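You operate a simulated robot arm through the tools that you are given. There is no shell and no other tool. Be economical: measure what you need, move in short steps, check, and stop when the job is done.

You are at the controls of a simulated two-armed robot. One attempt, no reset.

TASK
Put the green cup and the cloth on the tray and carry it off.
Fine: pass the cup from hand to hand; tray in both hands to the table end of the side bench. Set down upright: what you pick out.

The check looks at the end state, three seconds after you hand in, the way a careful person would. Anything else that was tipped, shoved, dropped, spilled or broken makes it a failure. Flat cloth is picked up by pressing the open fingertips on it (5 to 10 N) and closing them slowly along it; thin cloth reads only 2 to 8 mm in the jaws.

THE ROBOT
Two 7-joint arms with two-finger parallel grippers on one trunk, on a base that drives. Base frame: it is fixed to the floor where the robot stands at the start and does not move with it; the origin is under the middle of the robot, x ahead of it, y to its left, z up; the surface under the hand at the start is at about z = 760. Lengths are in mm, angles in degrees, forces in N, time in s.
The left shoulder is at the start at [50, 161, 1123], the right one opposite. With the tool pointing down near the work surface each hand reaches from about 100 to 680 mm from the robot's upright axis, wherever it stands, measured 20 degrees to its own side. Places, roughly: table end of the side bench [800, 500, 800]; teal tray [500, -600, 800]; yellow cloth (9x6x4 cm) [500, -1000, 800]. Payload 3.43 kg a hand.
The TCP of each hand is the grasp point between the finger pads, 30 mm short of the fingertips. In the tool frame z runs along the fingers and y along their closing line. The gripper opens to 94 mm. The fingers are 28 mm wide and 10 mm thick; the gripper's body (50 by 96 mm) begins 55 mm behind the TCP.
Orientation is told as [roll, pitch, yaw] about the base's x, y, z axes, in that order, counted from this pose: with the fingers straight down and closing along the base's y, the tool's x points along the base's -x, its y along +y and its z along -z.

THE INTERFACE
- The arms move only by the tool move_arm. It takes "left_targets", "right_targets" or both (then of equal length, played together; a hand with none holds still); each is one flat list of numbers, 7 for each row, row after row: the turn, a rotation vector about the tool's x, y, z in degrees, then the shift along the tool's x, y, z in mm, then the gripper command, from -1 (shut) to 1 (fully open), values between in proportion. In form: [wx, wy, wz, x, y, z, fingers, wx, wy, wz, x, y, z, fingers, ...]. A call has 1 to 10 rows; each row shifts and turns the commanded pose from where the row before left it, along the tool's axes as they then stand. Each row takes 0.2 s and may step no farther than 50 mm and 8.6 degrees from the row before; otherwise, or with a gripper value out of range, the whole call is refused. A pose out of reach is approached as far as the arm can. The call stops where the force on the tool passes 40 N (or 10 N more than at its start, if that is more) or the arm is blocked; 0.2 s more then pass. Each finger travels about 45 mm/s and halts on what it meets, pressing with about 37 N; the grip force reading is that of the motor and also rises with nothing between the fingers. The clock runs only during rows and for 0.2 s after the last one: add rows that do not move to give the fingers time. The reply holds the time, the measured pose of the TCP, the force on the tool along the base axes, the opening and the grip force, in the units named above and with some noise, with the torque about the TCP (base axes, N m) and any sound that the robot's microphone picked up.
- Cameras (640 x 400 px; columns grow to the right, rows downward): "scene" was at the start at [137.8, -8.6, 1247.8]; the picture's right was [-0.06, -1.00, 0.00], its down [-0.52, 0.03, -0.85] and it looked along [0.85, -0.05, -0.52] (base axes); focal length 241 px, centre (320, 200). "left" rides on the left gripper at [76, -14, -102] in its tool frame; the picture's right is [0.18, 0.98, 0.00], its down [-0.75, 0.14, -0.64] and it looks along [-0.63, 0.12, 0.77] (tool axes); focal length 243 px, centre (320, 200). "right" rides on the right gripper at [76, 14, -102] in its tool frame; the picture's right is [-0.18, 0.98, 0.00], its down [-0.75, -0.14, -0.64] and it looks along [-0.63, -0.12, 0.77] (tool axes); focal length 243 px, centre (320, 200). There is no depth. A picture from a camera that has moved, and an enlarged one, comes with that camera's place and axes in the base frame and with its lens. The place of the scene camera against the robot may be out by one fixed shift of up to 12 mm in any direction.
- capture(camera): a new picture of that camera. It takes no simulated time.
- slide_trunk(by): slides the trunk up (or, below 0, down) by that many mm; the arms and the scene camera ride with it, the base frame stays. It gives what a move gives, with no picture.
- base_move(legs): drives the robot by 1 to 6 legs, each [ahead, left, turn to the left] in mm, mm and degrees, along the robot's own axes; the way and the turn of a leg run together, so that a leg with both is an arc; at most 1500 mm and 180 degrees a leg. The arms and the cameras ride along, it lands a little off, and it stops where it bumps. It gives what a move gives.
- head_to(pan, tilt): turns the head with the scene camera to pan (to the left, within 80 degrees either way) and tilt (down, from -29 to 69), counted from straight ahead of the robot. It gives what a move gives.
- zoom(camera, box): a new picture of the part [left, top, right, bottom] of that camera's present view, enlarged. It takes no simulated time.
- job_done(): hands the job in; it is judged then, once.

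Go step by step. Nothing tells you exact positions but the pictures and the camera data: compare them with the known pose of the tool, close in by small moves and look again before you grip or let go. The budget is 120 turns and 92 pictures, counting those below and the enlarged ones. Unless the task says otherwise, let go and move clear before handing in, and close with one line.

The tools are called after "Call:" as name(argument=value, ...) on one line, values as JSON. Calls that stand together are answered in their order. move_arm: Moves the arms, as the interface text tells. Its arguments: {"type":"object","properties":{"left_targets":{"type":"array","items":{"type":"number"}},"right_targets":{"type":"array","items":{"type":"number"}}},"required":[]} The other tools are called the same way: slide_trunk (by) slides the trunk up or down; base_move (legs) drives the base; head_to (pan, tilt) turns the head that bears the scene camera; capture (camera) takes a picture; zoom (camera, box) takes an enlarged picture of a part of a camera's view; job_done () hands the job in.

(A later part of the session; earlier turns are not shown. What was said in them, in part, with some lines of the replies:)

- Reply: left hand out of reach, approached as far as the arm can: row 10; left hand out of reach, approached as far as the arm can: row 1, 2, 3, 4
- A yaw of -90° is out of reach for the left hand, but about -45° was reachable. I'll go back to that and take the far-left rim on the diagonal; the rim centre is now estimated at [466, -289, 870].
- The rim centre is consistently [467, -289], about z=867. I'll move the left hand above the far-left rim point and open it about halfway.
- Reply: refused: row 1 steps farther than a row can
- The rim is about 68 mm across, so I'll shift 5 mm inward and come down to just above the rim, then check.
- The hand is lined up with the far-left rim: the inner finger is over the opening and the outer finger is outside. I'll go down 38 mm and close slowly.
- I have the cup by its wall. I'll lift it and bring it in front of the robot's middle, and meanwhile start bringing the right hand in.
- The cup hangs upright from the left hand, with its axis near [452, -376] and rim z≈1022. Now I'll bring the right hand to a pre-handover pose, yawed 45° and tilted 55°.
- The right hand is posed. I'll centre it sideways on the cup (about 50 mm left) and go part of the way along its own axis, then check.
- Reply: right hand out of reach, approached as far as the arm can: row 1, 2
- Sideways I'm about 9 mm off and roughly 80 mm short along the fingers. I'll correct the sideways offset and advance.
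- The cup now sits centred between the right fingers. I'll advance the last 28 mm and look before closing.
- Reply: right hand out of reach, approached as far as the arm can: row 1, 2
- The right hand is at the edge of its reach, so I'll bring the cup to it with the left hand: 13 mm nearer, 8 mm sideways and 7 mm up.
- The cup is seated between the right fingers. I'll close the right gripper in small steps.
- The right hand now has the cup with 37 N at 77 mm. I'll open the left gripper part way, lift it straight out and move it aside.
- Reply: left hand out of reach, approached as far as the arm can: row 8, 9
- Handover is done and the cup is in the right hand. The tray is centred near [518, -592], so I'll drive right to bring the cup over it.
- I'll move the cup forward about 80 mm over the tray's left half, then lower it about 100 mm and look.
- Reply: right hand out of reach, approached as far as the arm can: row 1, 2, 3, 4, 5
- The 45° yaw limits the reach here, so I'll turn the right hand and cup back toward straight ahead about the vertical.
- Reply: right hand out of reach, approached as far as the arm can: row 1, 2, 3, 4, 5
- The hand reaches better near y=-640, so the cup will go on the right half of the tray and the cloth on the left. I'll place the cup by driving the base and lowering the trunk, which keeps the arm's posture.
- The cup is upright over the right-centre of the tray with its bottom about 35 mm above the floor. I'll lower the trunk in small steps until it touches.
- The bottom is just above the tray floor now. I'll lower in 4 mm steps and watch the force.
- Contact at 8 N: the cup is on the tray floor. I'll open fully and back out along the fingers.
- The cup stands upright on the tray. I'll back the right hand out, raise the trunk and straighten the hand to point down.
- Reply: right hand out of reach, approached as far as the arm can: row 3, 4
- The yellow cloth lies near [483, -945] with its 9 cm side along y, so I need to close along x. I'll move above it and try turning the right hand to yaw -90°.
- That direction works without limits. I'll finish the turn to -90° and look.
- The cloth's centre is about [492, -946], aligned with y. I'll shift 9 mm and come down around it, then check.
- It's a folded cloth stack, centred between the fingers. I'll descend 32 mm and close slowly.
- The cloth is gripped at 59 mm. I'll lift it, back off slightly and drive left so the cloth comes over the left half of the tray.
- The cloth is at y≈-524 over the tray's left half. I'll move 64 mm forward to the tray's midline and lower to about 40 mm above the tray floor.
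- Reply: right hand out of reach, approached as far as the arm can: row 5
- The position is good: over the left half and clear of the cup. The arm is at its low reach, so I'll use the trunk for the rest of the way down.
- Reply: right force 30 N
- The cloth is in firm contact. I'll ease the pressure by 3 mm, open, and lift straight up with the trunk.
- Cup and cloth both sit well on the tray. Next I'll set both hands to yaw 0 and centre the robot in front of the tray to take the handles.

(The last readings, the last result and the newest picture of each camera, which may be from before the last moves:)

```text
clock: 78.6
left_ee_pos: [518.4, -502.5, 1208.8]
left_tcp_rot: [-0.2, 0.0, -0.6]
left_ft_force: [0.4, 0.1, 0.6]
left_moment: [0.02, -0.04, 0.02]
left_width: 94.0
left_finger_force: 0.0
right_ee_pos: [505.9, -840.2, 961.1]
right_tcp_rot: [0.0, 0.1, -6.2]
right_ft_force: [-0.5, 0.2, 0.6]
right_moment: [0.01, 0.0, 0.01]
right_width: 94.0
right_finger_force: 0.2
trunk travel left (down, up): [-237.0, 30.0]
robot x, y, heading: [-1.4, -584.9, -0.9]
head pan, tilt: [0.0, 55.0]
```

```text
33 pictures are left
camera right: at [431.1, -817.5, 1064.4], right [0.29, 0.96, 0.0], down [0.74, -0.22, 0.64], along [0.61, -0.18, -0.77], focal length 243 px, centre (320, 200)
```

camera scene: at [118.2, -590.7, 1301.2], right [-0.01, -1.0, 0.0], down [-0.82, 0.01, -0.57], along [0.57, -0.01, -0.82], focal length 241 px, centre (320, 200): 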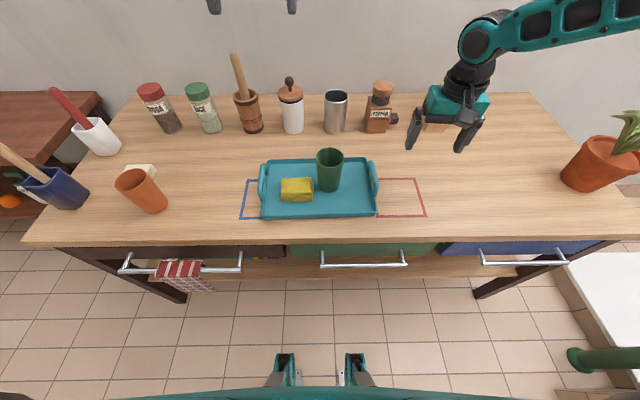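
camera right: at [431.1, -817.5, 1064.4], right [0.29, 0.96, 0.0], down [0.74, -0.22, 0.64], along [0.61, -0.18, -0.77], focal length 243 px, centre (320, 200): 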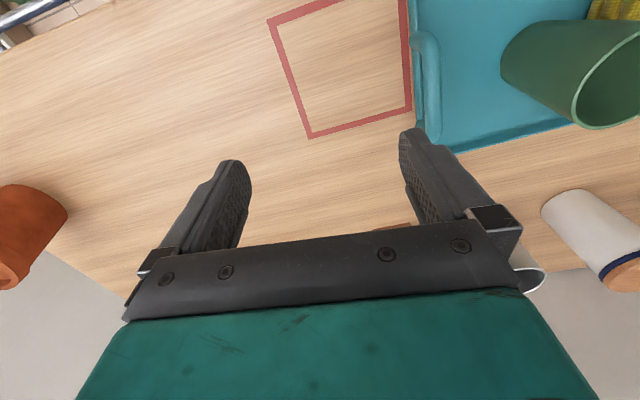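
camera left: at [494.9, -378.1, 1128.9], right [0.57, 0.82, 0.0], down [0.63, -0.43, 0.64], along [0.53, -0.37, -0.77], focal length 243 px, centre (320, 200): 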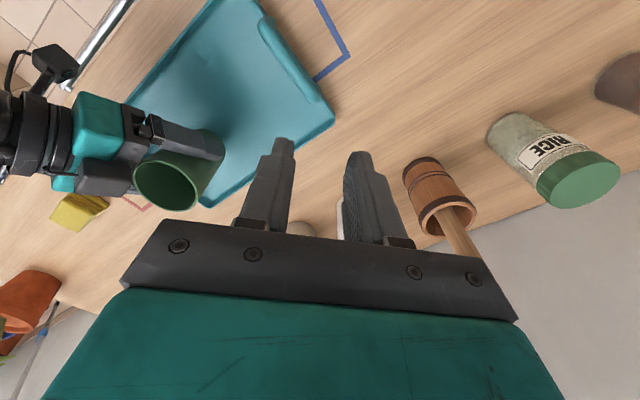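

I'll bring both hands above their handles, straighten the right yaw, and look with each wrist camera.

Call:
move_arm(left_targets=[0, 0, 0, 0, 11, 42, 1, 0, 0, 0, 0, 11, 42, 1, 0, 0, 0, 0, 11, 42, 1, 0, 0, 0, 0, 11, 42, 1, 0, 0, 0, 0, 11, 42, 1, 0, 0, 0, 0, 0, 25, 1], right_targets=[0, 0, 0, 1.5, 35, 5, 1, 0, 0, 0, 1.5, 35, 5, 1, 0, 0, 0, 1.5, 35, 5, 1, 0, 0, -6.2, 0, 0, 5, 1, 0, 0, 0, 0, 0, 5, 1, 0, 0, 0, 0, 0, 0, 1])

Call:
capture(camera="left")

Call:
capture(camera="right")

Call:
zoom(camera="scene", box=[220, 90, 420, 215])

```text
clock: 80.0
left_ee_pos: [517.9, -451.3, 972.3]
left_tcp_rot: [-0.1, 0.0, -0.6]
left_ft_force: [-0.5, -0.6, -0.3]
left_moment: [0.04, 0.02, -0.03]
left_width: 93.9
left_finger_force: 0.0
right_ee_pos: [463.7, -780.0, 969.8]
right_tcp_rot: [0.1, 0.1, 0.1]
right_ft_force: [0.4, -0.4, -1.1]
right_moment: [-0.02, 0.02, -0.03]
right_width: 93.8
right_finger_force: 0.1
right hand out of reach, approached as far as the arm can: row 1, 2, 3, 5
trunk travel left (down, up): [-237.0, 30.0]
robot x, y, heading: [-3.2, -586.3, -0.8]
head pan, tilt: [0.0, 55.0]
```

```text
32 pictures are left
camera left: at [441.9, -463.3, 1074.1], right [-0.17, 0.98, 0.0], down [0.76, 0.13, 0.64], along [0.63, 0.11, -0.77], focal length 243 px, centre (320, 200)
```

left: 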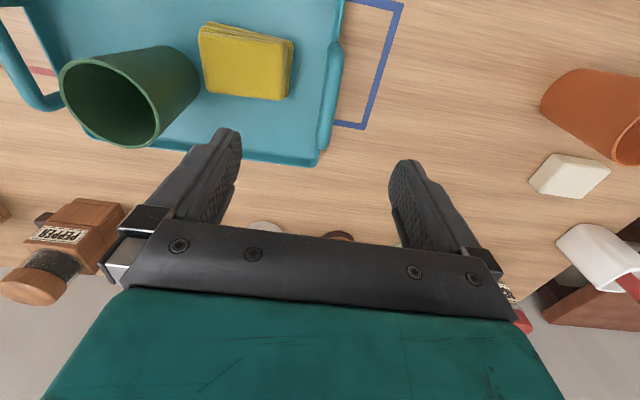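

```text
31 pictures are left
camera right: at [387.1, -765.2, 1073.7], right [0.18, 0.98, 0.0], down [0.75, -0.14, 0.64], along [0.63, -0.12, -0.77], focal length 243 px, centre (320, 200)
```

right: 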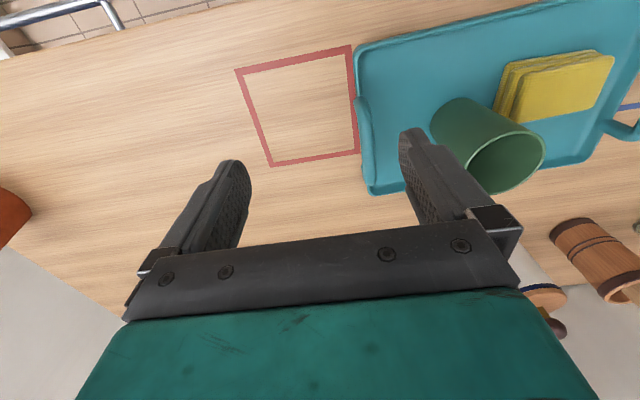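

```text
3.20 times, centred on (320, 152) of scene
camera zoom: at [118.3, -590.6, 1301.1], right [-0.01, -1.0, 0.0], down [-0.82, 0.01, -0.57], along [0.57, -0.01, -0.82], focal length 771 px, centre (320, 352)
```

zoom: 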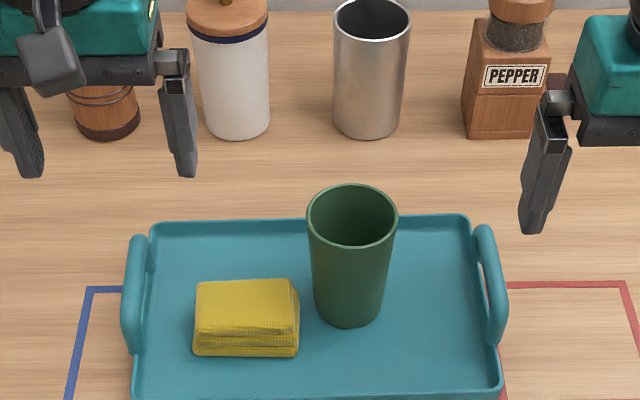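

The handle bars are at about [513, -439, 820] and [513, -740, 820]. The raised trunk limits the right arm, so I'll lower the trunk 75 mm and then align both hands.

Call:
slide_trunk(by=-75)

Call:
move_arm(left_targets=[0, 0, 0, 3, 6, 0, 1, 0, 0, 0, 2, 6, 0, 1, 0, 0, 0, 0, 0, 0, 1], right_targets=[0, 0, 0, -25, 20, 0, 1, 0, 0, 0, -24, 20, 0, 1, 0, 0, 0, 0, 0, 0, 1])

Call:
capture(camera="left")

Call:
capture(camera="right")

```text
clock: 81.1
left_ee_pos: [518.8, -449.9, 897.5]
left_tcp_rot: [-0.2, 0.0, -0.6]
left_ft_force: [0.1, -0.3, 0.3]
left_moment: [0.0, 0.01, -0.01]
left_width: 94.1
left_finger_force: 0.1
right_ee_pos: [463.2, -780.5, 895.6]
right_tcp_rot: [0.1, 0.2, 0.0]
right_ft_force: [-0.1, 0.7, -0.1]
right_moment: [0.02, 0.01, 0.0]
right_width: 94.1
right_finger_force: 0.1
trunk travel left (down, up): [-162.0, 105.0]
robot x, y, heading: [-5.5, -587.3, -1.0]
head pan, tilt: [0.0, 55.0]
```

```text
clock: 81.9
left_ee_pos: [514.6, -438.7, 897.4]
left_tcp_rot: [-0.2, 0.0, -0.6]
left_ft_force: [-0.8, -0.1, -0.8]
left_moment: [-0.02, -0.01, 0.04]
left_width: 94.1
left_finger_force: 0.1
right_ee_pos: [474.2, -777.7, 913.0]
right_tcp_rot: [0.2, 0.0, 0.1]
right_ft_force: [-0.4, -0.4, 0.1]
right_moment: [0.01, -0.03, 0.01]
right_width: 94.2
right_finger_force: 0.1
right hand out of reach, approached as far as the arm can: row 1, 2
trunk travel left (down, up): [-162.0, 105.0]
robot x, y, heading: [-2.1, -585.4, -0.8]
head pan, tilt: [0.0, 55.0]
```

```text
29 pictures are left
camera left: at [437.3, -450.9, 999.7], right [-0.17, 0.98, 0.0], down [0.76, 0.13, 0.64], along [0.63, 0.11, -0.77], focal length 243 px, centre (320, 200)
```

left: 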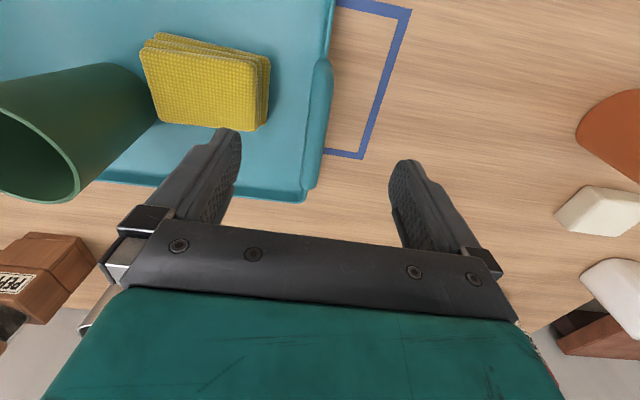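

```text
28 pictures are left
camera right: at [397.1, -762.4, 1015.8], right [0.18, 0.98, 0.0], down [0.75, -0.14, 0.64], along [0.63, -0.11, -0.77], focal length 243 px, centre (320, 200)
```

right: 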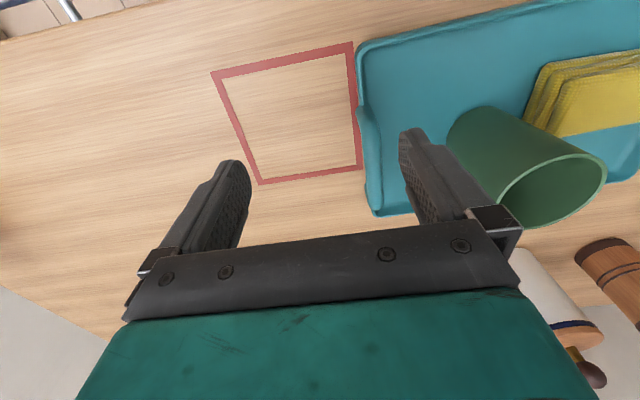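

The right arm is hung up in an awkward posture. I'll pull it back and up, shift it sideways there, then extend forward again.

Call:
move_arm(right_targets=[0, 0, 0, 40, 0, -25, 1, 0, 0, 0, 40, 0, -25, 1, 0, 0, 0, 20, 20, 0, 1, 0, 0, 0, 0, 18, 0, 1, 0, 0, 0, -30, 0, 0, 1, 0, 0, 0, -30, 0, 0, 1, 0, 0, 0, -30, 0, 0, 1, 0, 0, 0, -30, 0, 0, 1, 0, 0, 0, -20, 0, 10, 1, 0, 0, 0, 0, 0, 10, 1])

```text
clock: 84.1
left_ee_pos: [514.3, -438.9, 897.1]
left_tcp_rot: [-0.2, 0.0, -0.6]
left_ft_force: [0.2, 0.1, -0.4]
left_moment: [-0.02, 0.0, -0.02]
left_width: 94.0
left_finger_force: 0.1
right_ee_pos: [487.4, -769.4, 953.4]
right_tcp_rot: [0.2, 0.0, 0.1]
right_ft_force: [0.5, -0.5, -0.1]
right_moment: [0.0, -0.03, 0.0]
right_width: 93.8
right_finger_force: 0.0
right hand out of reach, approached as far as the arm can: row 8, 9, 10
trunk travel left (down, up): [-162.0, 105.0]
robot x, y, heading: [0.9, -585.6, -0.7]
head pan, tilt: [0.0, 55.0]
```

With yaw 0 the right arm needs the target further to its right. I'll shift the base 100 mm left, with both hands above everything, and retry.

Call:
base_move(legs=[[0, 100, 0]])

Call:
move_arm(left_targets=[0, 0, 0, 0, -25, 0, 1, 0, 0, 0, 0, -25, 0, 1, 0, 0, 0, 0, -25, 0, 1, 0, 0, 0, 0, -25, 0, 1, 0, 0, 0, 0, 0, 0, 1], right_targets=[0, 0, 0, 0, -25, 0, 1, 0, 0, 0, 0, -23, 0, 1, 0, 0, 0, -13, -23, 0, 1, 0, 0, 0, -13, 0, 15, 1, 0, 0, 0, 0, 0, 20, 1])

```text
clock: 85.7
left_ee_pos: [515.2, -339.3, 897.4]
left_tcp_rot: [-0.3, 0.0, -0.6]
left_ft_force: [0.2, 0.3, 0.1]
left_moment: [-0.01, -0.01, -0.01]
left_width: 94.0
left_finger_force: 0.0
right_ee_pos: [489.1, -670.4, 953.9]
right_tcp_rot: [0.2, 0.0, 0.3]
right_ft_force: [0.4, -0.5, 0.3]
right_moment: [-0.04, 0.02, -0.02]
right_width: 93.8
right_finger_force: 0.1
trunk travel left (down, up): [-162.0, 105.0]
robot x, y, heading: [-0.0, -486.3, -0.8]
head pan, tilt: [0.0, 55.0]
```

```text
clock: 86.8
left_ee_pos: [514.7, -440.8, 897.4]
left_tcp_rot: [-0.1, 0.0, -0.5]
left_ft_force: [0.1, -0.5, -0.4]
left_moment: [0.01, 0.04, -0.01]
left_width: 93.8
left_finger_force: 0.0
right_ee_pos: [514.8, -741.3, 917.6]
right_tcp_rot: [0.2, 0.0, 0.2]
right_ft_force: [-0.2, -0.7, -0.2]
right_moment: [-0.01, 0.01, -0.02]
right_width: 94.2
right_finger_force: 0.0
trunk travel left (down, up): [-162.0, 105.0]
robot x, y, heading: [-1.2, -492.7, -0.7]
head pan, tilt: [0.0, 55.0]
```

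Both hands are now above their handles. I'll level them and lower with the trunk, then verify from both wrist cameras.

Call:
move_arm(right_targets=[0, 0, 0, 0, 0, 20, 1, 0, 0, 0, 0, 0, 0, 1])

Call:
slide_trunk(by=-32)

Call:
capture(camera="left")

Call:
capture(camera="right")

Call:
capture(camera="scene")

```text
clock: 87.5
left_ee_pos: [513.7, -440.3, 896.4]
left_tcp_rot: [-0.2, 0.1, -0.5]
left_ft_force: [-0.1, 0.7, 0.3]
left_moment: [-0.02, 0.02, -0.01]
left_width: 94.0
left_finger_force: 0.0
right_ee_pos: [515.3, -741.4, 897.2]
right_tcp_rot: [0.2, 0.1, 0.1]
right_ft_force: [-0.9, -0.8, -0.1]
right_moment: [0.02, -0.02, 0.04]
right_width: 94.0
right_finger_force: 0.0
trunk travel left (down, up): [-162.0, 105.0]
robot x, y, heading: [-6.2, -491.5, -0.5]
head pan, tilt: [0.0, 55.0]
```

```text
clock: 88.2
left_ee_pos: [514.7, -441.2, 864.9]
left_tcp_rot: [-0.2, 0.0, -0.6]
left_ft_force: [0.0, -0.1, -0.7]
left_moment: [0.0, 0.0, 0.05]
left_width: 94.0
left_finger_force: 0.2
right_ee_pos: [514.9, -741.5, 864.8]
right_tcp_rot: [0.2, -0.2, 0.1]
right_ft_force: [0.6, 0.2, 0.3]
right_moment: [-0.01, -0.06, -0.04]
right_width: 94.0
right_finger_force: 0.1
trunk travel left (down, up): [-130.0, 137.0]
robot x, y, heading: [-1.6, -489.1, -0.6]
head pan, tilt: [0.0, 55.0]
```

```text
27 pictures are left
camera left: at [437.9, -453.9, 967.3], right [-0.17, 0.98, 0.0], down [0.75, 0.14, 0.64], along [0.63, 0.11, -0.77], focal length 243 px, centre (320, 200)
```

left: 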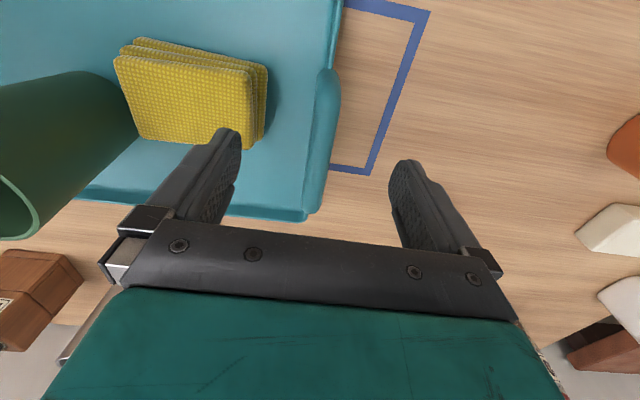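

```text
26 pictures are left
camera right: at [437.6, -725.9, 969.4], right [0.18, 0.98, 0.0], down [0.75, -0.14, 0.64], along [0.63, -0.11, -0.77], focal length 243 px, centre (320, 200)
```

right: 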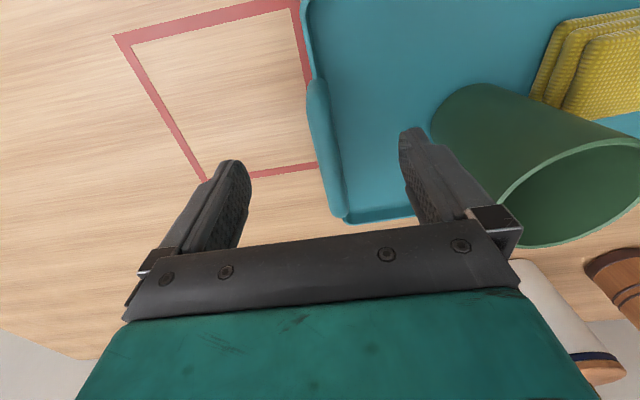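

```text
25 pictures are left
camera scene: at [119.2, -493.1, 1194.1], right [-0.01, -1.0, 0.0], down [-0.82, 0.01, -0.57], along [0.57, -0.01, -0.82], focal length 241 px, centre (320, 200)
```

scene: 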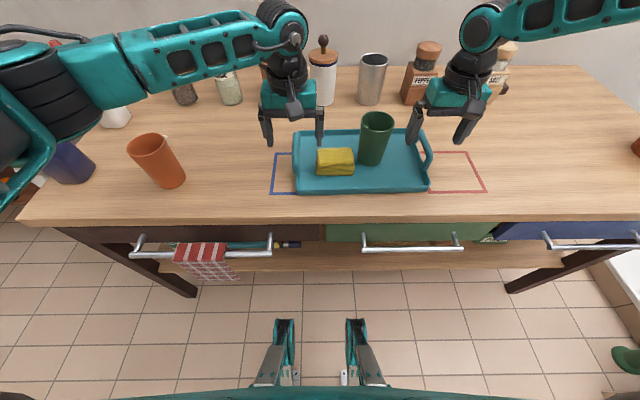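

The bars are at y≈-439.5 and y≈-735, so I'll move the right hand 6 mm left, lower both 42 mm, and check.

Call:
move_arm(right_targets=[0, 0, 0, -2, 6, 0, 1, 0, 0, 0, 0, 0, 0, 1], left_targets=[0, 0, 0, -2, 1.5, 0, 1, 0, 0, 0, 0, 0, 0, 1])

Call:
slide_trunk(by=-40)

Call:
capture(camera="left")

Call:
capture(camera="right")

Call:
zoom(camera="scene", box=[250, 40, 490, 190])

```text
clock: 88.8
left_ee_pos: [515.9, -439.5, 864.1]
left_tcp_rot: [-0.2, -0.1, -0.6]
left_ft_force: [-0.1, -0.2, -0.7]
left_moment: [0.01, 0.0, 0.01]
left_width: 93.6
left_finger_force: 0.0
right_ee_pos: [513.6, -735.2, 867.6]
right_tcp_rot: [0.3, -0.1, 0.1]
right_ft_force: [0.7, 0.0, 0.3]
right_moment: [-0.01, 0.03, 0.02]
right_width: 94.1
right_finger_force: 0.1
right hand out of reach, approached as far as the arm can: row 1
trunk travel left (down, up): [-130.0, 137.0]
robot x, y, heading: [0.2, -489.5, -1.0]
head pan, tilt: [0.0, 55.0]
```

```text
clock: 89.6
left_ee_pos: [519.5, -442.1, 834.8]
left_tcp_rot: [-1.0, -0.7, -0.7]
left_ft_force: [-3.7, 3.1, 12.7]
left_moment: [-0.55, 0.21, -0.24]
left_width: 92.8
left_finger_force: 0.0
right_ee_pos: [513.4, -736.0, 827.9]
right_tcp_rot: [0.4, -0.2, 0.2]
right_ft_force: [-0.1, 0.2, 0.0]
right_moment: [0.01, 0.0, -0.01]
right_width: 93.9
right_finger_force: 0.1
trunk travel left (down, up): [-90.0, 177.0]
robot x, y, heading: [-1.0, -487.8, -0.7]
head pan, tilt: [0.0, 55.0]
stopped: the force on the tool passed its limit at 44 N (the readings are from after the stop); the commanded pose is now the measured one
```

```text
24 pictures are left
camera left: at [440.3, -453.4, 936.1], right [-0.17, 0.98, -0.02], down [0.75, 0.14, 0.65], along [0.64, 0.1, -0.76], focal length 243 px, centre (320, 200)
```

left: 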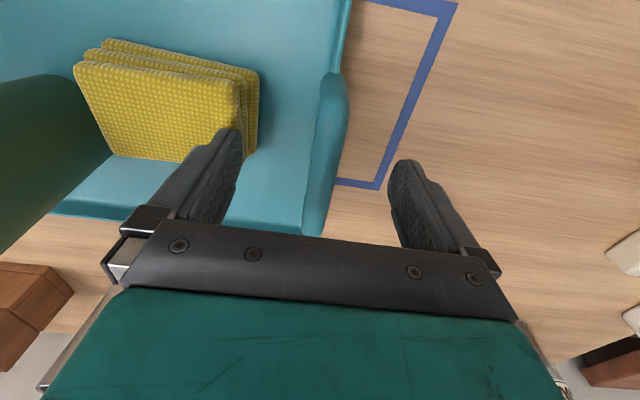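

```text
23 pictures are left
camera right: at [436.0, -721.5, 931.1], right [0.18, 0.98, 0.01], down [0.75, -0.14, 0.64], along [0.63, -0.11, -0.77], focal length 243 px, centre (320, 200)
```

right: 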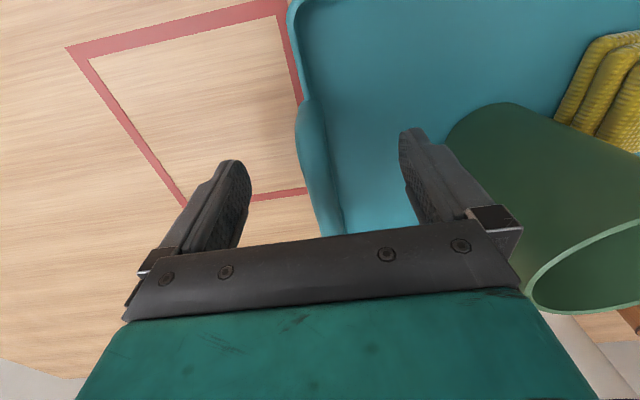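

```text
2.67 times, centred on (370, 115) of scene
camera zoom: at [118.5, -492.9, 1153.9], right [-0.01, -1.0, 0.0], down [-0.82, 0.01, -0.57], along [0.57, -0.01, -0.82], focal length 642 px, centre (187, 427)
```

zoom: 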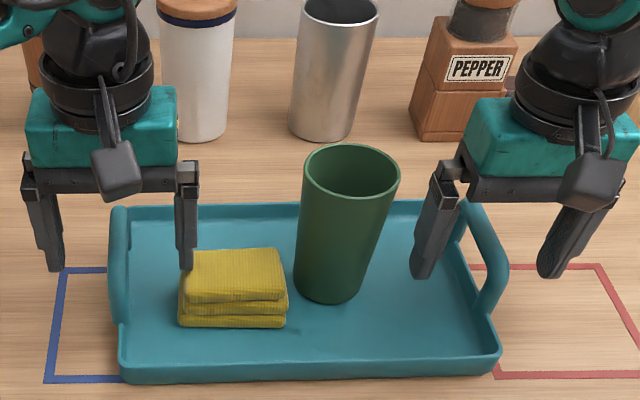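

The left inner finger touched the cloth's corner. I'll lift the left hand a little, narrow both grippers, and then lower again.

Call:
move_arm(left_targets=[0, 0, 0, 0, 0, -15, 1, 0.8, 0.7, 0, 3, 2, -5, 1, 0, 0, 0, 0, 0, 0, 0.1, 0, 0, 0, 0, 0, 0, -0.1, 0, 0, 0, 0, 0, 0, -0.1], right_targets=[0, 0, 0, 0, 0, -15, 1, 0, 0, 0, 0, 0, -5, 1, 0, 0, 0, 0, 0, 0, 0.1, 0, 0, 0, 0, 0, 0, -0.1, 0, 0, 0, 0, 0, 0, -0.1])

Call:
zoom(camera="scene", box=[250, 40, 490, 190])

Call:
capture(camera="left")

```text
clock: 90.8
left_ee_pos: [514.2, -438.2, 852.1]
left_tcp_rot: [-1.6, 0.1, -0.6]
left_ft_force: [0.0, -0.2, 0.0]
left_moment: [0.0, -0.01, 0.02]
left_width: 42.3
left_finger_force: 0.0
right_ee_pos: [514.0, -736.3, 846.7]
right_tcp_rot: [0.3, -0.1, 0.2]
right_ft_force: [-0.2, -0.5, 0.2]
right_moment: [-0.05, -0.01, 0.01]
right_width: 42.5
right_finger_force: 0.0
trunk travel left (down, up): [-90.0, 177.0]
robot x, y, heading: [-1.0, -489.4, -0.7]
head pan, tilt: [0.0, 55.0]
```

```text
2.67 times, centred on (370, 115) of scene
camera zoom: at [119.3, -493.0, 1154.0], right [-0.01, -1.0, 0.0], down [-0.82, 0.01, -0.57], along [0.57, -0.01, -0.82], focal length 642 px, centre (187, 427)
```

zoom: 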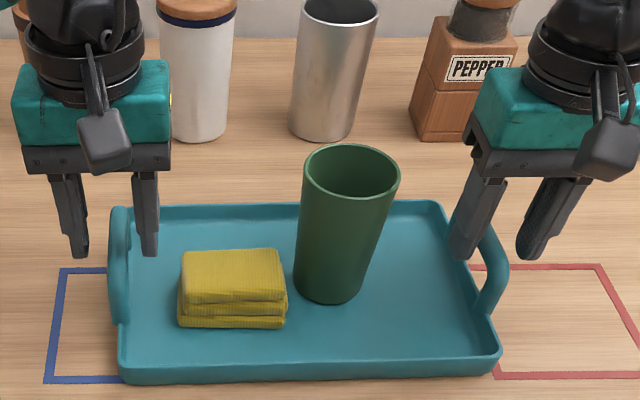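

```text
20 pictures are left
camera left: at [438.4, -449.2, 955.0], right [-0.17, 0.98, -0.03], down [0.76, 0.15, 0.64], along [0.63, 0.09, -0.77], focal length 243 px, centre (320, 200)
```

left: 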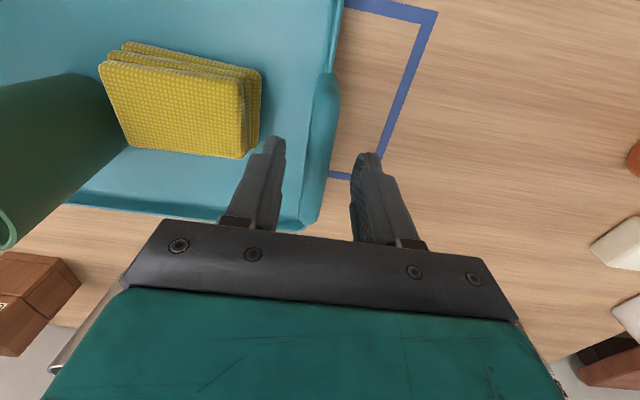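

The cloth is undisturbed and both bars sit between the fingers. I'll fix the small left roll, even out the heights and lower with the trunk.

Call:
move_arm(left_targets=[-1.5, 0, 0, 0, -1, 5, -0.1, 0, 0, 0, 0, 0, 0, -0.1])

Call:
slide_trunk(by=-23)

Call:
zoom(camera="scene", box=[250, 20, 490, 170])

```text
clock: 91.4
left_ee_pos: [515.3, -439.2, 847.6]
left_tcp_rot: [-0.1, 0.1, -0.6]
left_ft_force: [0.3, -0.1, 0.0]
left_moment: [0.0, 0.03, -0.01]
left_width: 42.2
left_finger_force: 0.0
right_ee_pos: [512.8, -736.0, 847.0]
right_tcp_rot: [0.2, 0.0, 0.3]
right_ft_force: [0.1, 0.4, 0.3]
right_moment: [0.0, 0.02, -0.01]
right_width: 42.5
right_finger_force: 0.0
trunk travel left (down, up): [-90.0, 177.0]
robot x, y, heading: [-3.2, -487.9, -0.7]
head pan, tilt: [0.0, 55.0]
```

```text
clock: 92.1
left_ee_pos: [514.1, -439.7, 824.6]
left_tcp_rot: [-0.2, 0.0, -0.6]
left_ft_force: [-0.5, 0.1, -0.3]
left_moment: [0.03, 0.01, -0.01]
left_width: 42.5
left_finger_force: 0.2
right_ee_pos: [512.8, -736.5, 824.8]
right_tcp_rot: [0.3, -0.2, 0.2]
right_ft_force: [0.0, 1.1, 0.6]
right_moment: [0.02, 0.03, 0.01]
right_width: 42.4
right_finger_force: 0.1
trunk travel left (down, up): [-67.0, 200.0]
robot x, y, heading: [-3.7, -491.7, -0.6]
head pan, tilt: [0.0, 55.0]
```

```text
2.67 times, centred on (370, 95) of scene
camera zoom: at [119.1, -493.0, 1131.0], right [-0.01, -1.0, 0.0], down [-0.82, 0.01, -0.57], along [0.57, -0.01, -0.82], focal length 642 px, centre (187, 480)
```

zoom: 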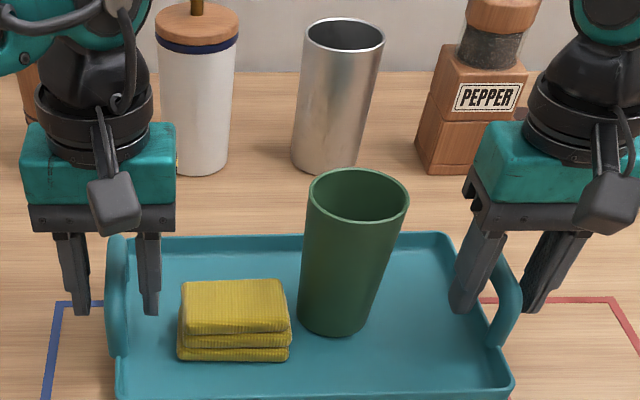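

Each handle bar is between its fingers. I'll close both grippers together in small steps.

Call:
move_arm(left_targets=[0, 0, 0, 0, 0, 0, -0.3, 0, 0, 0, 0, 0, 0, -0.45, 0, 0, 0, 0, 0, 0, -0.6, 0, 0, 0, 0, 0, 0, -0.75, 0, 0, 0, 0, 0, 0, -1, 0, 0, 0, 0, 0, 0, -1], right_targets=[0, 0, 0, 0, 0, 0, -0.3, 0, 0, 0, 0, 0, 0, -0.45, 0, 0, 0, 0, 0, 0, -0.6, 0, 0, 0, 0, 0, 0, -0.75, 0, 0, 0, 0, 0, 0, -1, 0, 0, 0, 0, 0, 0, -1])

Call:
zoom(camera="scene", box=[250, 20, 490, 170])

```text
clock: 93.5
left_ee_pos: [515.9, -440.4, 824.9]
left_tcp_rot: [-0.1, 0.0, -0.5]
left_ft_force: [4.8, -3.6, 0.1]
left_moment: [-0.02, 0.15, 0.9]
left_width: 19.7
left_finger_force: 36.7
right_ee_pos: [513.6, -736.7, 823.5]
right_tcp_rot: [0.3, 0.0, 0.3]
right_ft_force: [-4.3, 4.2, 2.1]
right_moment: [-0.01, -0.23, 0.62]
right_width: 19.6
right_finger_force: 36.8
trunk travel left (down, up): [-67.0, 200.0]
robot x, y, heading: [-0.9, -486.9, -0.9]
head pan, tilt: [0.0, 55.0]
```

```text
2.67 times, centred on (370, 95) of scene
camera zoom: at [119.4, -493.0, 1131.0], right [-0.01, -1.0, 0.0], down [-0.82, 0.01, -0.57], along [0.57, -0.01, -0.82], focal length 642 px, centre (187, 480)
```

zoom: 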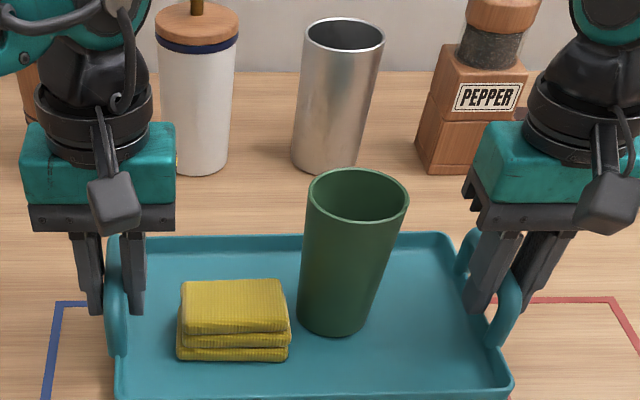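

Both handles are held at 20 mm and 37 N. I'll lift with the trunk in two steps and look.

Call:
slide_trunk(by=15)

Call:
slide_trunk(by=75)

Call:
capture(camera="scene")

```text
clock: 94.1
left_ee_pos: [515.7, -439.4, 839.7]
left_tcp_rot: [-0.1, 0.1, -0.6]
left_ft_force: [5.3, -4.9, -1.3]
left_moment: [-0.04, -0.07, 0.9]
left_width: 19.7
left_finger_force: 37.0
right_ee_pos: [513.0, -736.3, 838.5]
right_tcp_rot: [0.3, 0.0, 0.2]
right_ft_force: [-5.1, 4.9, -2.3]
right_moment: [0.04, 0.13, 0.65]
right_width: 19.5
right_finger_force: 37.3
trunk travel left (down, up): [-82.0, 185.0]
robot x, y, heading: [-3.6, -489.6, -0.5]
head pan, tilt: [0.0, 55.0]
```

```text
clock: 95.2
left_ee_pos: [515.0, -440.8, 913.5]
left_tcp_rot: [-0.1, 0.2, -0.5]
left_ft_force: [5.4, -6.5, -1.1]
left_moment: [-0.02, -0.24, 0.84]
left_width: 19.9
left_finger_force: 36.4
right_ee_pos: [513.8, -736.8, 913.5]
right_tcp_rot: [0.3, 0.0, 0.1]
right_ft_force: [-5.5, 5.9, -1.4]
right_moment: [-0.02, 0.25, 0.69]
right_width: 19.4
right_finger_force: 36.8
trunk travel left (down, up): [-157.0, 110.0]
robot x, y, heading: [-2.5, -489.4, -0.4]
head pan, tilt: [0.0, 55.0]
```

```text
17 pictures are left
camera scene: at [119.7, -493.1, 1220.9], right [-0.01, -1.0, 0.0], down [-0.82, 0.01, -0.57], along [0.57, -0.01, -0.82], focal length 241 px, centre (320, 200)
```

scene: 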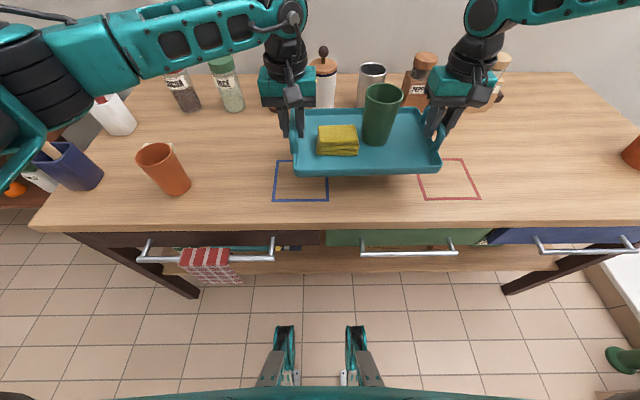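

The tray is lifted level with both items steady. I'll back away from the table, then look before driving left.

Call:
base_move(legs=[[-330, 0, 0]])

Call:
head_to(pan=30, tilt=35)

Call:
capture(camera="scene")

```text
clock: 97.4
left_ee_pos: [189.5, -434.8, 913.4]
left_tcp_rot: [0.0, 0.1, -0.4]
left_ft_force: [4.7, -7.7, -1.3]
left_moment: [-0.02, 0.11, 0.85]
left_width: 19.7
left_finger_force: 37.0
right_ee_pos: [189.5, -732.0, 914.5]
right_tcp_rot: [0.4, -0.1, 0.5]
right_ft_force: [-4.7, 7.6, -1.0]
right_moment: [0.02, -0.05, 0.6]
right_width: 19.6
right_finger_force: 36.7
trunk travel left (down, up): [-157.0, 110.0]
robot x, y, heading: [-325.2, -483.0, -0.2]
head pan, tilt: [0.0, 55.0]
```

```text
clock: 98.4
left_ee_pos: [191.0, -435.4, 915.0]
left_tcp_rot: [-0.1, 0.0, -0.4]
left_ft_force: [5.2, -2.1, -1.3]
left_moment: [0.0, -0.06, 0.88]
left_width: 19.6
left_finger_force: 36.6
right_ee_pos: [188.8, -730.6, 913.3]
right_tcp_rot: [0.3, 0.1, 0.4]
right_ft_force: [-5.6, 1.9, -1.0]
right_moment: [0.0, 0.07, 0.65]
right_width: 19.6
right_finger_force: 37.3
trunk travel left (down, up): [-157.0, 110.0]
robot x, y, heading: [-326.2, -487.4, -0.9]
head pan, tilt: [30.0, 35.0]
```

```text
16 pictures are left
camera scene: at [-200.5, -445.4, 1249.2], right [0.49, -0.87, 0.0], down [-0.5, -0.28, -0.82], along [0.71, 0.4, -0.57], focal length 241 px, centre (320, 200)
```

scene: 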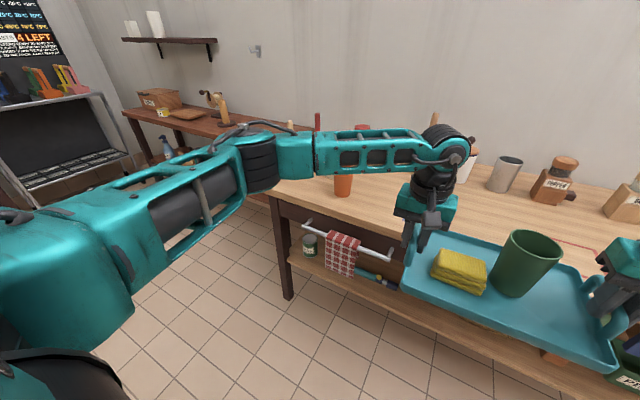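

Cup and cloth are steady and the floor to the left is free. I'll drive left in front of the bench and look again.

Call:
base_move(legs=[[0, 530, 0], [0, 530, 0]])

Call:
head_to(pan=0, tilt=35)

Call:
capture(camera="scene")

```text
clock: 108.2
left_ee_pos: [200.6, 615.7, 914.6]
left_tcp_rot: [0.0, 0.1, -0.5]
left_ft_force: [4.4, -2.7, -0.9]
left_moment: [0.02, 0.0, 0.83]
left_width: 19.2
left_finger_force: 36.5
right_ee_pos: [200.9, 319.9, 912.9]
right_tcp_rot: [0.2, 0.0, 0.3]
right_ft_force: [-4.9, 2.2, -1.0]
right_moment: [-0.02, 0.0, 0.57]
right_width: 19.7
right_finger_force: 37.5
trunk travel left (down, up): [-157.0, 110.0]
robot x, y, heading: [-315.8, 566.6, -0.6]
head pan, tilt: [30.0, 35.0]
```

```text
clock: 109.2
left_ee_pos: [200.7, 616.8, 914.5]
left_tcp_rot: [-0.1, -0.1, -0.4]
left_ft_force: [4.5, -1.9, -1.5]
left_moment: [0.0, -0.05, 0.89]
left_width: 19.4
left_finger_force: 37.3
right_ee_pos: [199.8, 319.8, 913.6]
right_tcp_rot: [0.3, -0.1, 0.4]
right_ft_force: [-4.6, 1.3, -0.9]
right_moment: [-0.01, 0.09, 0.52]
right_width: 19.2
right_finger_force: 37.3
trunk travel left (down, up): [-157.0, 110.0]
robot x, y, heading: [-312.2, 565.9, -0.6]
head pan, tilt: [0.0, 35.0]
```

```text
15 pictures are left
camera scene: at [-178.4, 563.0, 1249.2], right [-0.01, -1.0, 0.0], down [-0.57, 0.01, -0.82], along [0.82, -0.01, -0.57], focal length 241 px, centre (320, 200)
```

scene: 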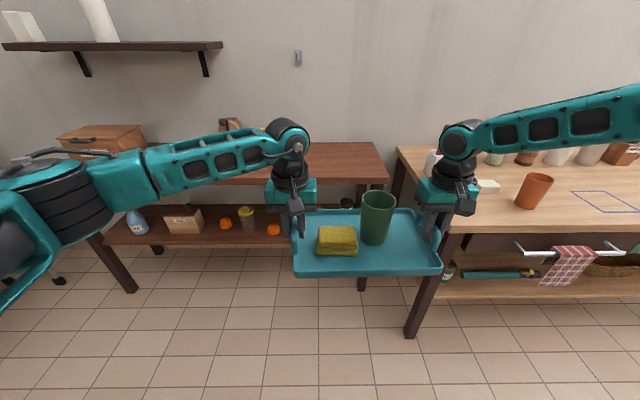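

The bench top comes out at about z≈776, with its front edge at x≈635 and end at y≈280; the tray's centre is at y≈468. Before driving in, I'll check where the right elbow passes over the utensils at the table's end.

Call:
head_to(pan=-50, tilt=15)

Call:
capture(camera="scene")

```text
clock: 110.3
left_ee_pos: [201.3, 616.9, 913.7]
left_tcp_rot: [-0.1, 0.1, -0.5]
left_ft_force: [4.9, -1.2, -0.1]
left_moment: [0.01, -0.23, 0.86]
left_width: 19.1
left_finger_force: 37.2
right_ee_pos: [200.9, 321.4, 914.3]
right_tcp_rot: [0.3, -0.1, 0.3]
right_ft_force: [-4.5, 0.2, -1.5]
right_moment: [-0.02, 0.27, 0.6]
right_width: 19.3
right_finger_force: 36.9
trunk travel left (down, up): [-157.0, 110.0]
robot x, y, heading: [-313.5, 568.3, -0.6]
head pan, tilt: [-50.0, 15.0]
```

```text
14 pictures are left
camera scene: at [-207.1, 491.7, 1281.2], right [-0.77, -0.64, 0.0], down [-0.16, 0.2, -0.97], along [0.61, -0.75, -0.26], focal length 241 px, centre (320, 200)
```

scene: 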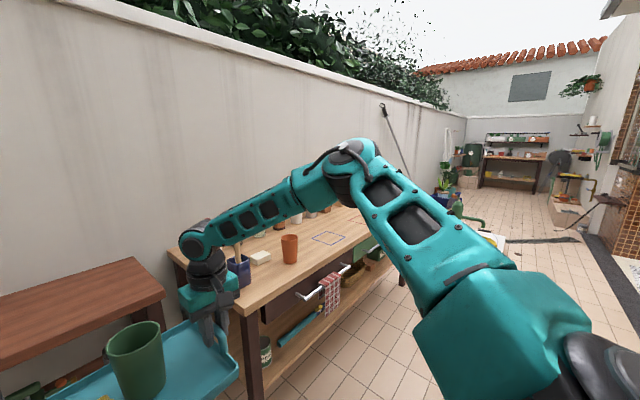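

The right elbow rides at about z≈1230 and clears the utensils, which top out near 1000. I'll drive forward toward the bench in two stages.

Call:
base_move(legs=[[0, 25, 0], [350, 0, 0]])

Call:
head_to(pan=0, tilt=42)

Call:
capture(camera="scene")

```text
clock: 113.1
left_ee_pos: [552.1, 638.1, 913.6]
left_tcp_rot: [-0.1, 0.1, -0.6]
left_ft_force: [4.4, -1.2, -0.4]
left_moment: [-0.02, 0.06, 0.81]
left_width: 19.1
left_finger_force: 37.1
right_ee_pos: [550.1, 342.8, 913.4]
right_tcp_rot: [0.3, -0.1, 0.4]
right_ft_force: [-4.3, 1.4, -1.0]
right_moment: [0.01, 0.01, 0.51]
right_width: 19.4
right_finger_force: 36.5
trunk travel left (down, up): [-157.0, 110.0]
robot x, y, heading: [36.3, 588.7, -0.6]
head pan, tilt: [-50.0, 15.0]
```

```text
clock: 114.3
left_ee_pos: [551.9, 638.6, 914.0]
left_tcp_rot: [-0.1, 0.0, -0.3]
left_ft_force: [4.7, -1.8, -1.6]
left_moment: [-0.01, -0.43, 1.11]
left_width: 15.7
left_finger_force: 37.0
right_ee_pos: [549.0, 342.3, 913.3]
right_tcp_rot: [0.3, 0.1, 0.4]
right_ft_force: [-6.6, 2.3, -2.7]
right_moment: [-0.04, 0.41, 0.55]
right_width: 19.2
right_finger_force: 37.0
trunk travel left (down, up): [-157.0, 110.0]
robot x, y, heading: [30.0, 590.8, -0.6]
head pan, tilt: [0.0, 42.0]
```

```text
13 pictures are left
camera scene: at [166.2, 584.4, 1238.8], right [-0.01, -1.0, 0.0], down [-0.67, 0.01, -0.74], along [0.74, -0.01, -0.67], focal length 241 px, centre (320, 200)
```

scene: 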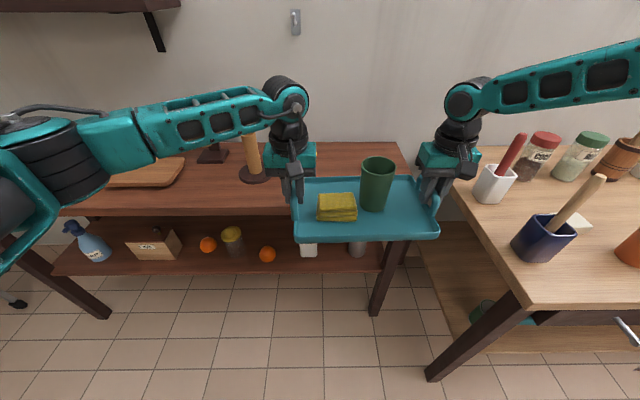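

The left grip's width dropped to 15.7 mm, so the bar may be slipping in the left fingers. I'll look closely before moving on.

Call:
capture(camera="left")

Call:
zoom(camera="scene", box=[260, 120, 460, 245])

```text
12 pictures are left
camera left: at [474.1, 624.8, 1016.9], right [-0.18, 0.98, 0.0], down [0.75, 0.14, 0.64], along [0.63, 0.11, -0.77], focal length 243 px, centre (320, 200)
```

left: 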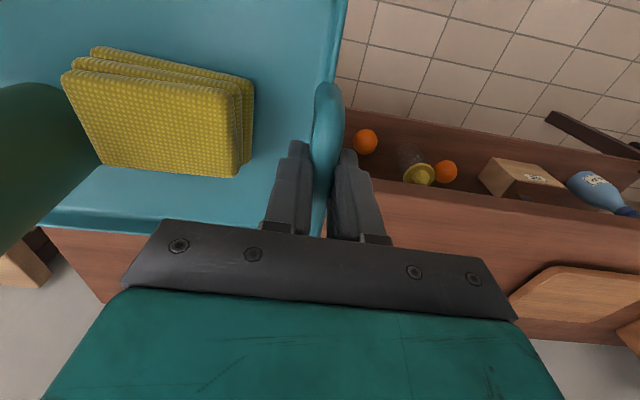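

```text
3.20 times, centred on (360, 182) of scene
camera zoom: at [166.2, 584.4, 1238.8], right [-0.01, -1.0, 0.0], down [-0.67, 0.01, -0.74], along [0.74, -0.01, -0.67], focal length 771 px, centre (192, 256)
```

zoom: 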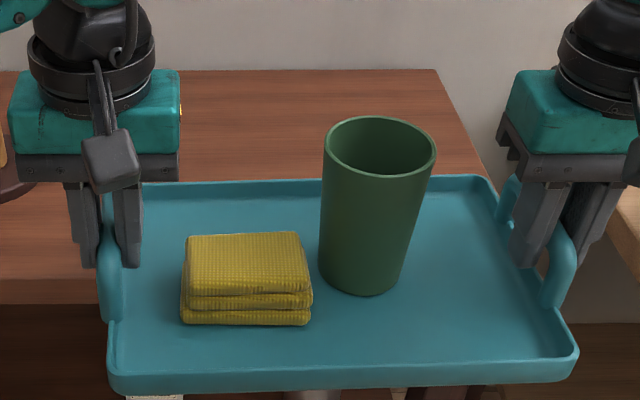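

The tray still hangs level and both grips still hold the bars. I'll drive the rest of the way now without lingering, then lower it.

Call:
base_move(legs=[[240, 0, 0]])

Call:
capture(camera="scene")

```text
clock: 116.1
left_ee_pos: [791.9, 635.7, 913.0]
left_tcp_rot: [0.0, 0.2, -0.4]
left_ft_force: [4.7, -1.5, -1.8]
left_moment: [-0.03, 0.09, 1.04]
left_width: 15.7
left_finger_force: 37.1
right_ee_pos: [789.1, 338.9, 913.4]
right_tcp_rot: [0.3, -0.1, 0.3]
right_ft_force: [-5.1, 1.3, -1.1]
right_moment: [0.05, -0.03, 0.49]
right_width: 19.1
right_finger_force: 37.5
trunk travel left (down, up): [-157.0, 110.0]
robot x, y, heading: [276.0, 582.2, -0.7]
head pan, tilt: [0.0, 42.0]
```

```text
10 pictures are left
camera scene: at [406.4, 582.1, 1238.6], right [-0.01, -1.0, 0.0], down [-0.67, 0.01, -0.74], along [0.74, -0.01, -0.67], focal length 241 px, centre (320, 200)
```

scene: 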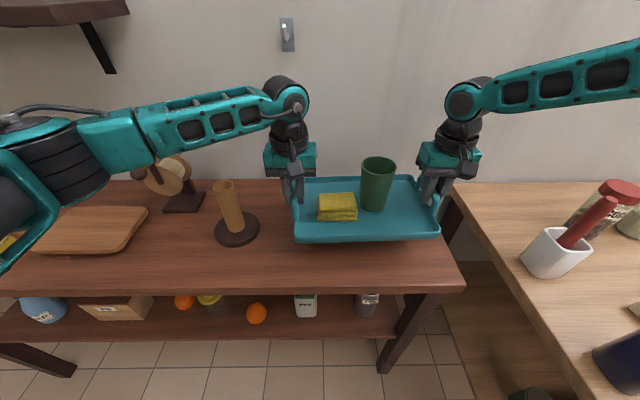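

The tray is over the table end of the bench, centred near [790, 487] and clear of the wooden stand. I'll lower with the trunk in shrinking steps until contact.

Call:
slide_trunk(by=-42)

Call:
slide_trunk(by=-15)

Call:
zoom(camera="scene", box=[220, 100, 500, 275])

```text
clock: 116.9
left_ee_pos: [789.8, 635.9, 871.4]
left_tcp_rot: [-0.1, -0.2, -0.4]
left_ft_force: [5.3, -2.1, -1.1]
left_moment: [0.01, 0.04, 1.1]
left_width: 15.4
left_finger_force: 37.1
right_ee_pos: [788.4, 339.8, 870.8]
right_tcp_rot: [0.4, 0.1, 0.4]
right_ft_force: [-5.3, 1.8, -1.5]
right_moment: [0.03, 0.03, 0.43]
right_width: 19.0
right_finger_force: 37.3
trunk travel left (down, up): [-115.0, 152.0]
robot x, y, heading: [273.8, 584.1, -0.7]
head pan, tilt: [0.0, 42.0]
```

```text
clock: 117.5
left_ee_pos: [789.5, 636.0, 857.6]
left_tcp_rot: [-0.1, -0.1, -0.5]
left_ft_force: [5.4, -2.0, -2.2]
left_moment: [0.0, -0.36, 1.06]
left_width: 15.6
left_finger_force: 37.5
right_ee_pos: [788.8, 339.9, 856.4]
right_tcp_rot: [0.3, 0.0, 0.4]
right_ft_force: [-5.4, 1.0, -1.7]
right_moment: [0.0, 0.44, 0.5]
right_width: 18.9
right_finger_force: 37.1
trunk travel left (down, up): [-100.0, 167.0]
robot x, y, heading: [271.2, 586.4, -0.1]
head pan, tilt: [0.0, 42.0]
```

```text
2.29 times, centred on (360, 188) of scene
camera zoom: at [405.7, 582.1, 1181.7], right [-0.01, -1.0, 0.0], down [-0.67, 0.01, -0.74], along [0.74, -0.01, -0.67], focal length 550 px, centre (229, 229)
```

zoom: 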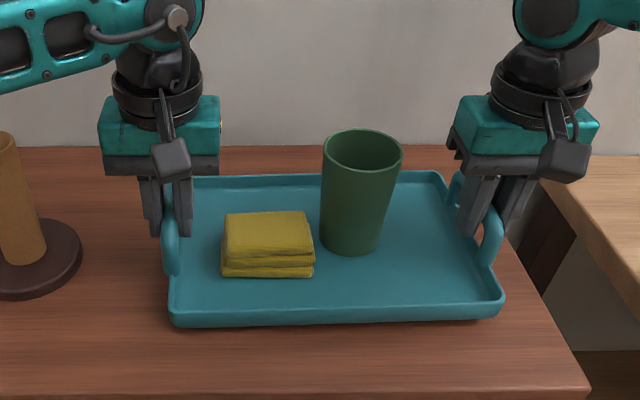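

Everything is level and the tray is a few centimetres above the bench. I'll continue in small steps.

Call:
slide_trunk(by=-8)

Call:
slide_trunk(by=-4)

Call:
slide_trunk(by=-4)

```text
clock: 118.1
left_ee_pos: [789.4, 636.1, 850.8]
left_tcp_rot: [-0.2, 0.0, -0.4]
left_ft_force: [5.3, -0.8, 6.5]
left_moment: [-0.03, -0.46, 1.07]
left_width: 15.3
left_finger_force: 36.5
right_ee_pos: [789.0, 340.1, 849.2]
right_tcp_rot: [0.3, 0.0, 0.3]
right_ft_force: [-4.7, 0.0, -2.3]
right_moment: [-0.05, -0.31, 0.43]
right_width: 19.0
right_finger_force: 37.1
trunk travel left (down, up): [-92.0, 175.0]
robot x, y, heading: [271.7, 582.6, -0.7]
head pan, tilt: [0.0, 42.0]
```

```text
clock: 118.6
left_ee_pos: [789.2, 634.7, 850.1]
left_tcp_rot: [-0.4, -0.5, -0.4]
left_ft_force: [3.6, 1.2, 31.2]
left_moment: [-0.01, 0.23, 1.05]
left_width: 15.3
left_finger_force: 36.9
right_ee_pos: [787.4, 338.7, 847.6]
right_tcp_rot: [0.3, -0.2, 0.2]
right_ft_force: [-2.3, -3.3, -0.6]
right_moment: [0.0, 0.12, 0.27]
right_width: 18.7
right_finger_force: 36.9
trunk travel left (down, up): [-88.0, 179.0]
robot x, y, heading: [270.3, 584.0, -0.6]
head pan, tilt: [0.0, 42.0]
```

```text
clock: 119.1
left_ee_pos: [791.2, 635.5, 849.4]
left_tcp_rot: [-0.4, -0.7, -0.1]
left_ft_force: [0.4, 1.9, 9.2]
left_moment: [-0.01, 0.49, 0.79]
left_width: 15.5
left_finger_force: 37.1
right_ee_pos: [790.3, 338.7, 846.0]
right_tcp_rot: [0.2, -0.4, 0.3]
right_ft_force: [-3.5, -1.1, 10.9]
right_moment: [-0.07, 0.25, 0.24]
right_width: 19.1
right_finger_force: 36.5
trunk travel left (down, up): [-85.0, 182.0]
robot x, y, heading: [270.2, 587.0, -0.8]
head pan, tilt: [0.0, 42.0]
stopped: the force on the tool passed its limit at 42 N (the readings are from after the stop); the commanded pose is now the measured one
```

Both sides now carry contact force of about 10 N, so the tray is resting on the bench. I'll check with a close view before releasing.

Call:
zoom(camera="scene", box=[220, 80, 500, 255])

```text
2.29 times, centred on (360, 168) of scene
camera zoom: at [404.0, 582.3, 1166.8], right [-0.01, -1.0, 0.0], down [-0.67, 0.01, -0.74], along [0.74, -0.01, -0.67], focal length 550 px, centre (229, 274)
```

zoom: 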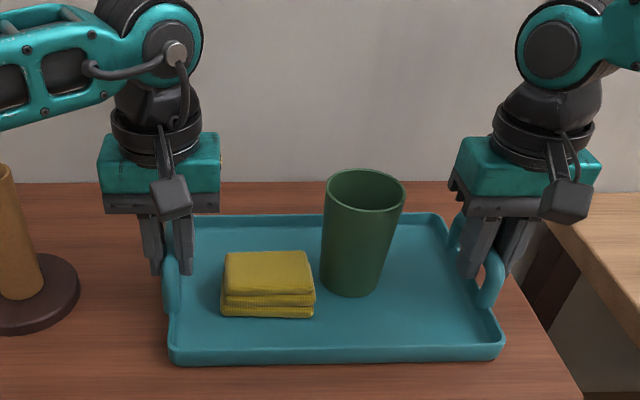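

The tray sits flat with both items in place. I'll open both hands gently to about 40 mm, so the left one clears the cloth.

Call:
move_arm(left_targets=[0, 0, 0, 0, 0, 0, -0.6, 0, 0, 0, 0, 0, 0, -0.45, 0, 0, 0, 0, 0, 0, -0.3, 0, 0, 0, 0, 0, 0, -0.15, 0, 0, 0, 0, 0, 0, -0.15], right_targets=[0, 0, 0, 0, 0, 0, -0.55, 0, 0, 0, 0, 0, 0, -0.45, 0, 0, 0, 0, 0, 0, -0.3, 0, 0, 0, 0, 0, 0, -0.15, 0, 0, 0, 0, 0, 0, -0.15])

Call:
zoom(camera="scene", box=[220, 80, 500, 255])

```text
clock: 120.3
left_ee_pos: [791.7, 633.9, 848.5]
left_tcp_rot: [-0.4, -0.4, -0.4]
left_ft_force: [0.6, 0.1, -1.4]
left_moment: [-0.01, 0.02, 0.0]
left_width: 39.8
left_finger_force: 0.0
right_ee_pos: [789.6, 339.3, 844.2]
right_tcp_rot: [0.2, -0.2, 0.3]
right_ft_force: [-0.4, 0.2, -0.3]
right_moment: [-0.01, -0.01, -0.01]
right_width: 40.0
right_finger_force: 0.1
trunk travel left (down, up): [-85.0, 182.0]
robot x, y, heading: [271.6, 590.2, -0.5]
head pan, tilt: [0.0, 42.0]
```

```text
2.29 times, centred on (360, 168) of scene
camera zoom: at [405.8, 582.1, 1166.9], right [-0.01, -1.0, 0.0], down [-0.67, 0.01, -0.74], along [0.74, -0.01, -0.67], focal length 550 px, centre (229, 274)
```

zoom: 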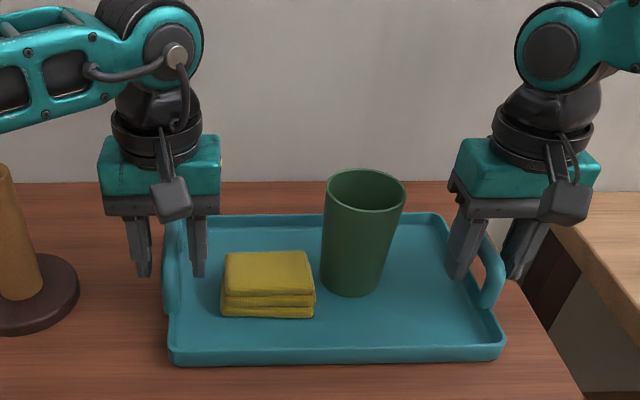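

Both hands are free of the handles with no residual force. I'll raise straight up with the trunk, then back the robot away.

Call:
slide_trunk(by=150)

Call:
base_move(legs=[[-300, 0, 0]])

Call:
capture(camera="scene")

```text
clock: 122.0
left_ee_pos: [792.9, 634.3, 997.2]
left_tcp_rot: [-0.5, -0.4, -0.4]
left_ft_force: [0.2, -0.3, 0.0]
left_moment: [-0.01, 0.03, 0.01]
left_width: 39.9
left_finger_force: 0.0
right_ee_pos: [789.5, 340.0, 994.3]
right_tcp_rot: [0.2, -0.2, 0.2]
right_ft_force: [-0.1, 0.3, 0.7]
right_moment: [0.0, 0.02, 0.02]
right_width: 40.1
right_finger_force: 0.1
trunk travel left (down, up): [-235.0, 32.0]
robot x, y, heading: [272.1, 586.4, -0.5]
head pan, tilt: [0.0, 42.0]
```

```text
clock: 124.1
left_ee_pos: [498.3, 638.4, 997.5]
left_tcp_rot: [-0.4, -0.5, -0.3]
left_ft_force: [0.1, -0.2, 0.2]
left_moment: [0.01, -0.02, 0.0]
left_width: 39.6
left_finger_force: 0.1
right_ee_pos: [496.4, 342.9, 994.7]
right_tcp_rot: [0.1, -0.3, 0.3]
right_ft_force: [-0.4, -0.3, 0.5]
right_moment: [0.01, -0.03, 0.02]
right_width: 40.0
right_finger_force: 0.0
trunk travel left (down, up): [-235.0, 32.0]
robot x, y, heading: [-20.5, 587.5, -0.3]
head pan, tilt: [0.0, 42.0]
```

```text
6 pictures are left
camera scene: at [112.1, 585.0, 1317.0], right [-0.01, -1.0, 0.0], down [-0.67, 0.01, -0.74], along [0.74, -0.01, -0.67], focal length 241 px, centre (320, 200)
```

scene: 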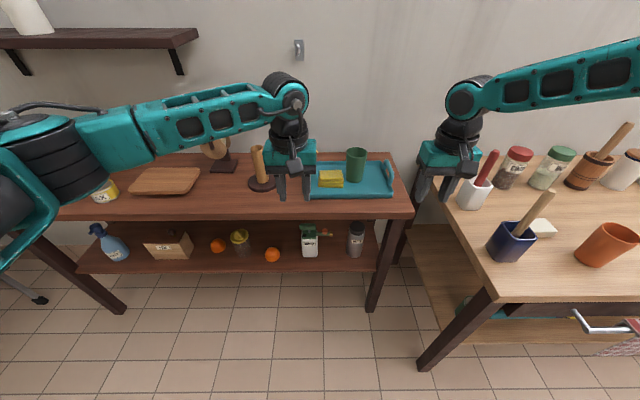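

The tray stands flat on the table end of the side bench with the green cup upright and the cloth on it. Everything else looks undisturbed and both hands are clear.

Call:
job_done()

```text
The job is handed in.
```

The green cup, passed from the left hand to the right, and the yellow cloth are on the teal tray. I carried the tray with both hands to the table end of the side bench, where it stands flat with the cup upright.
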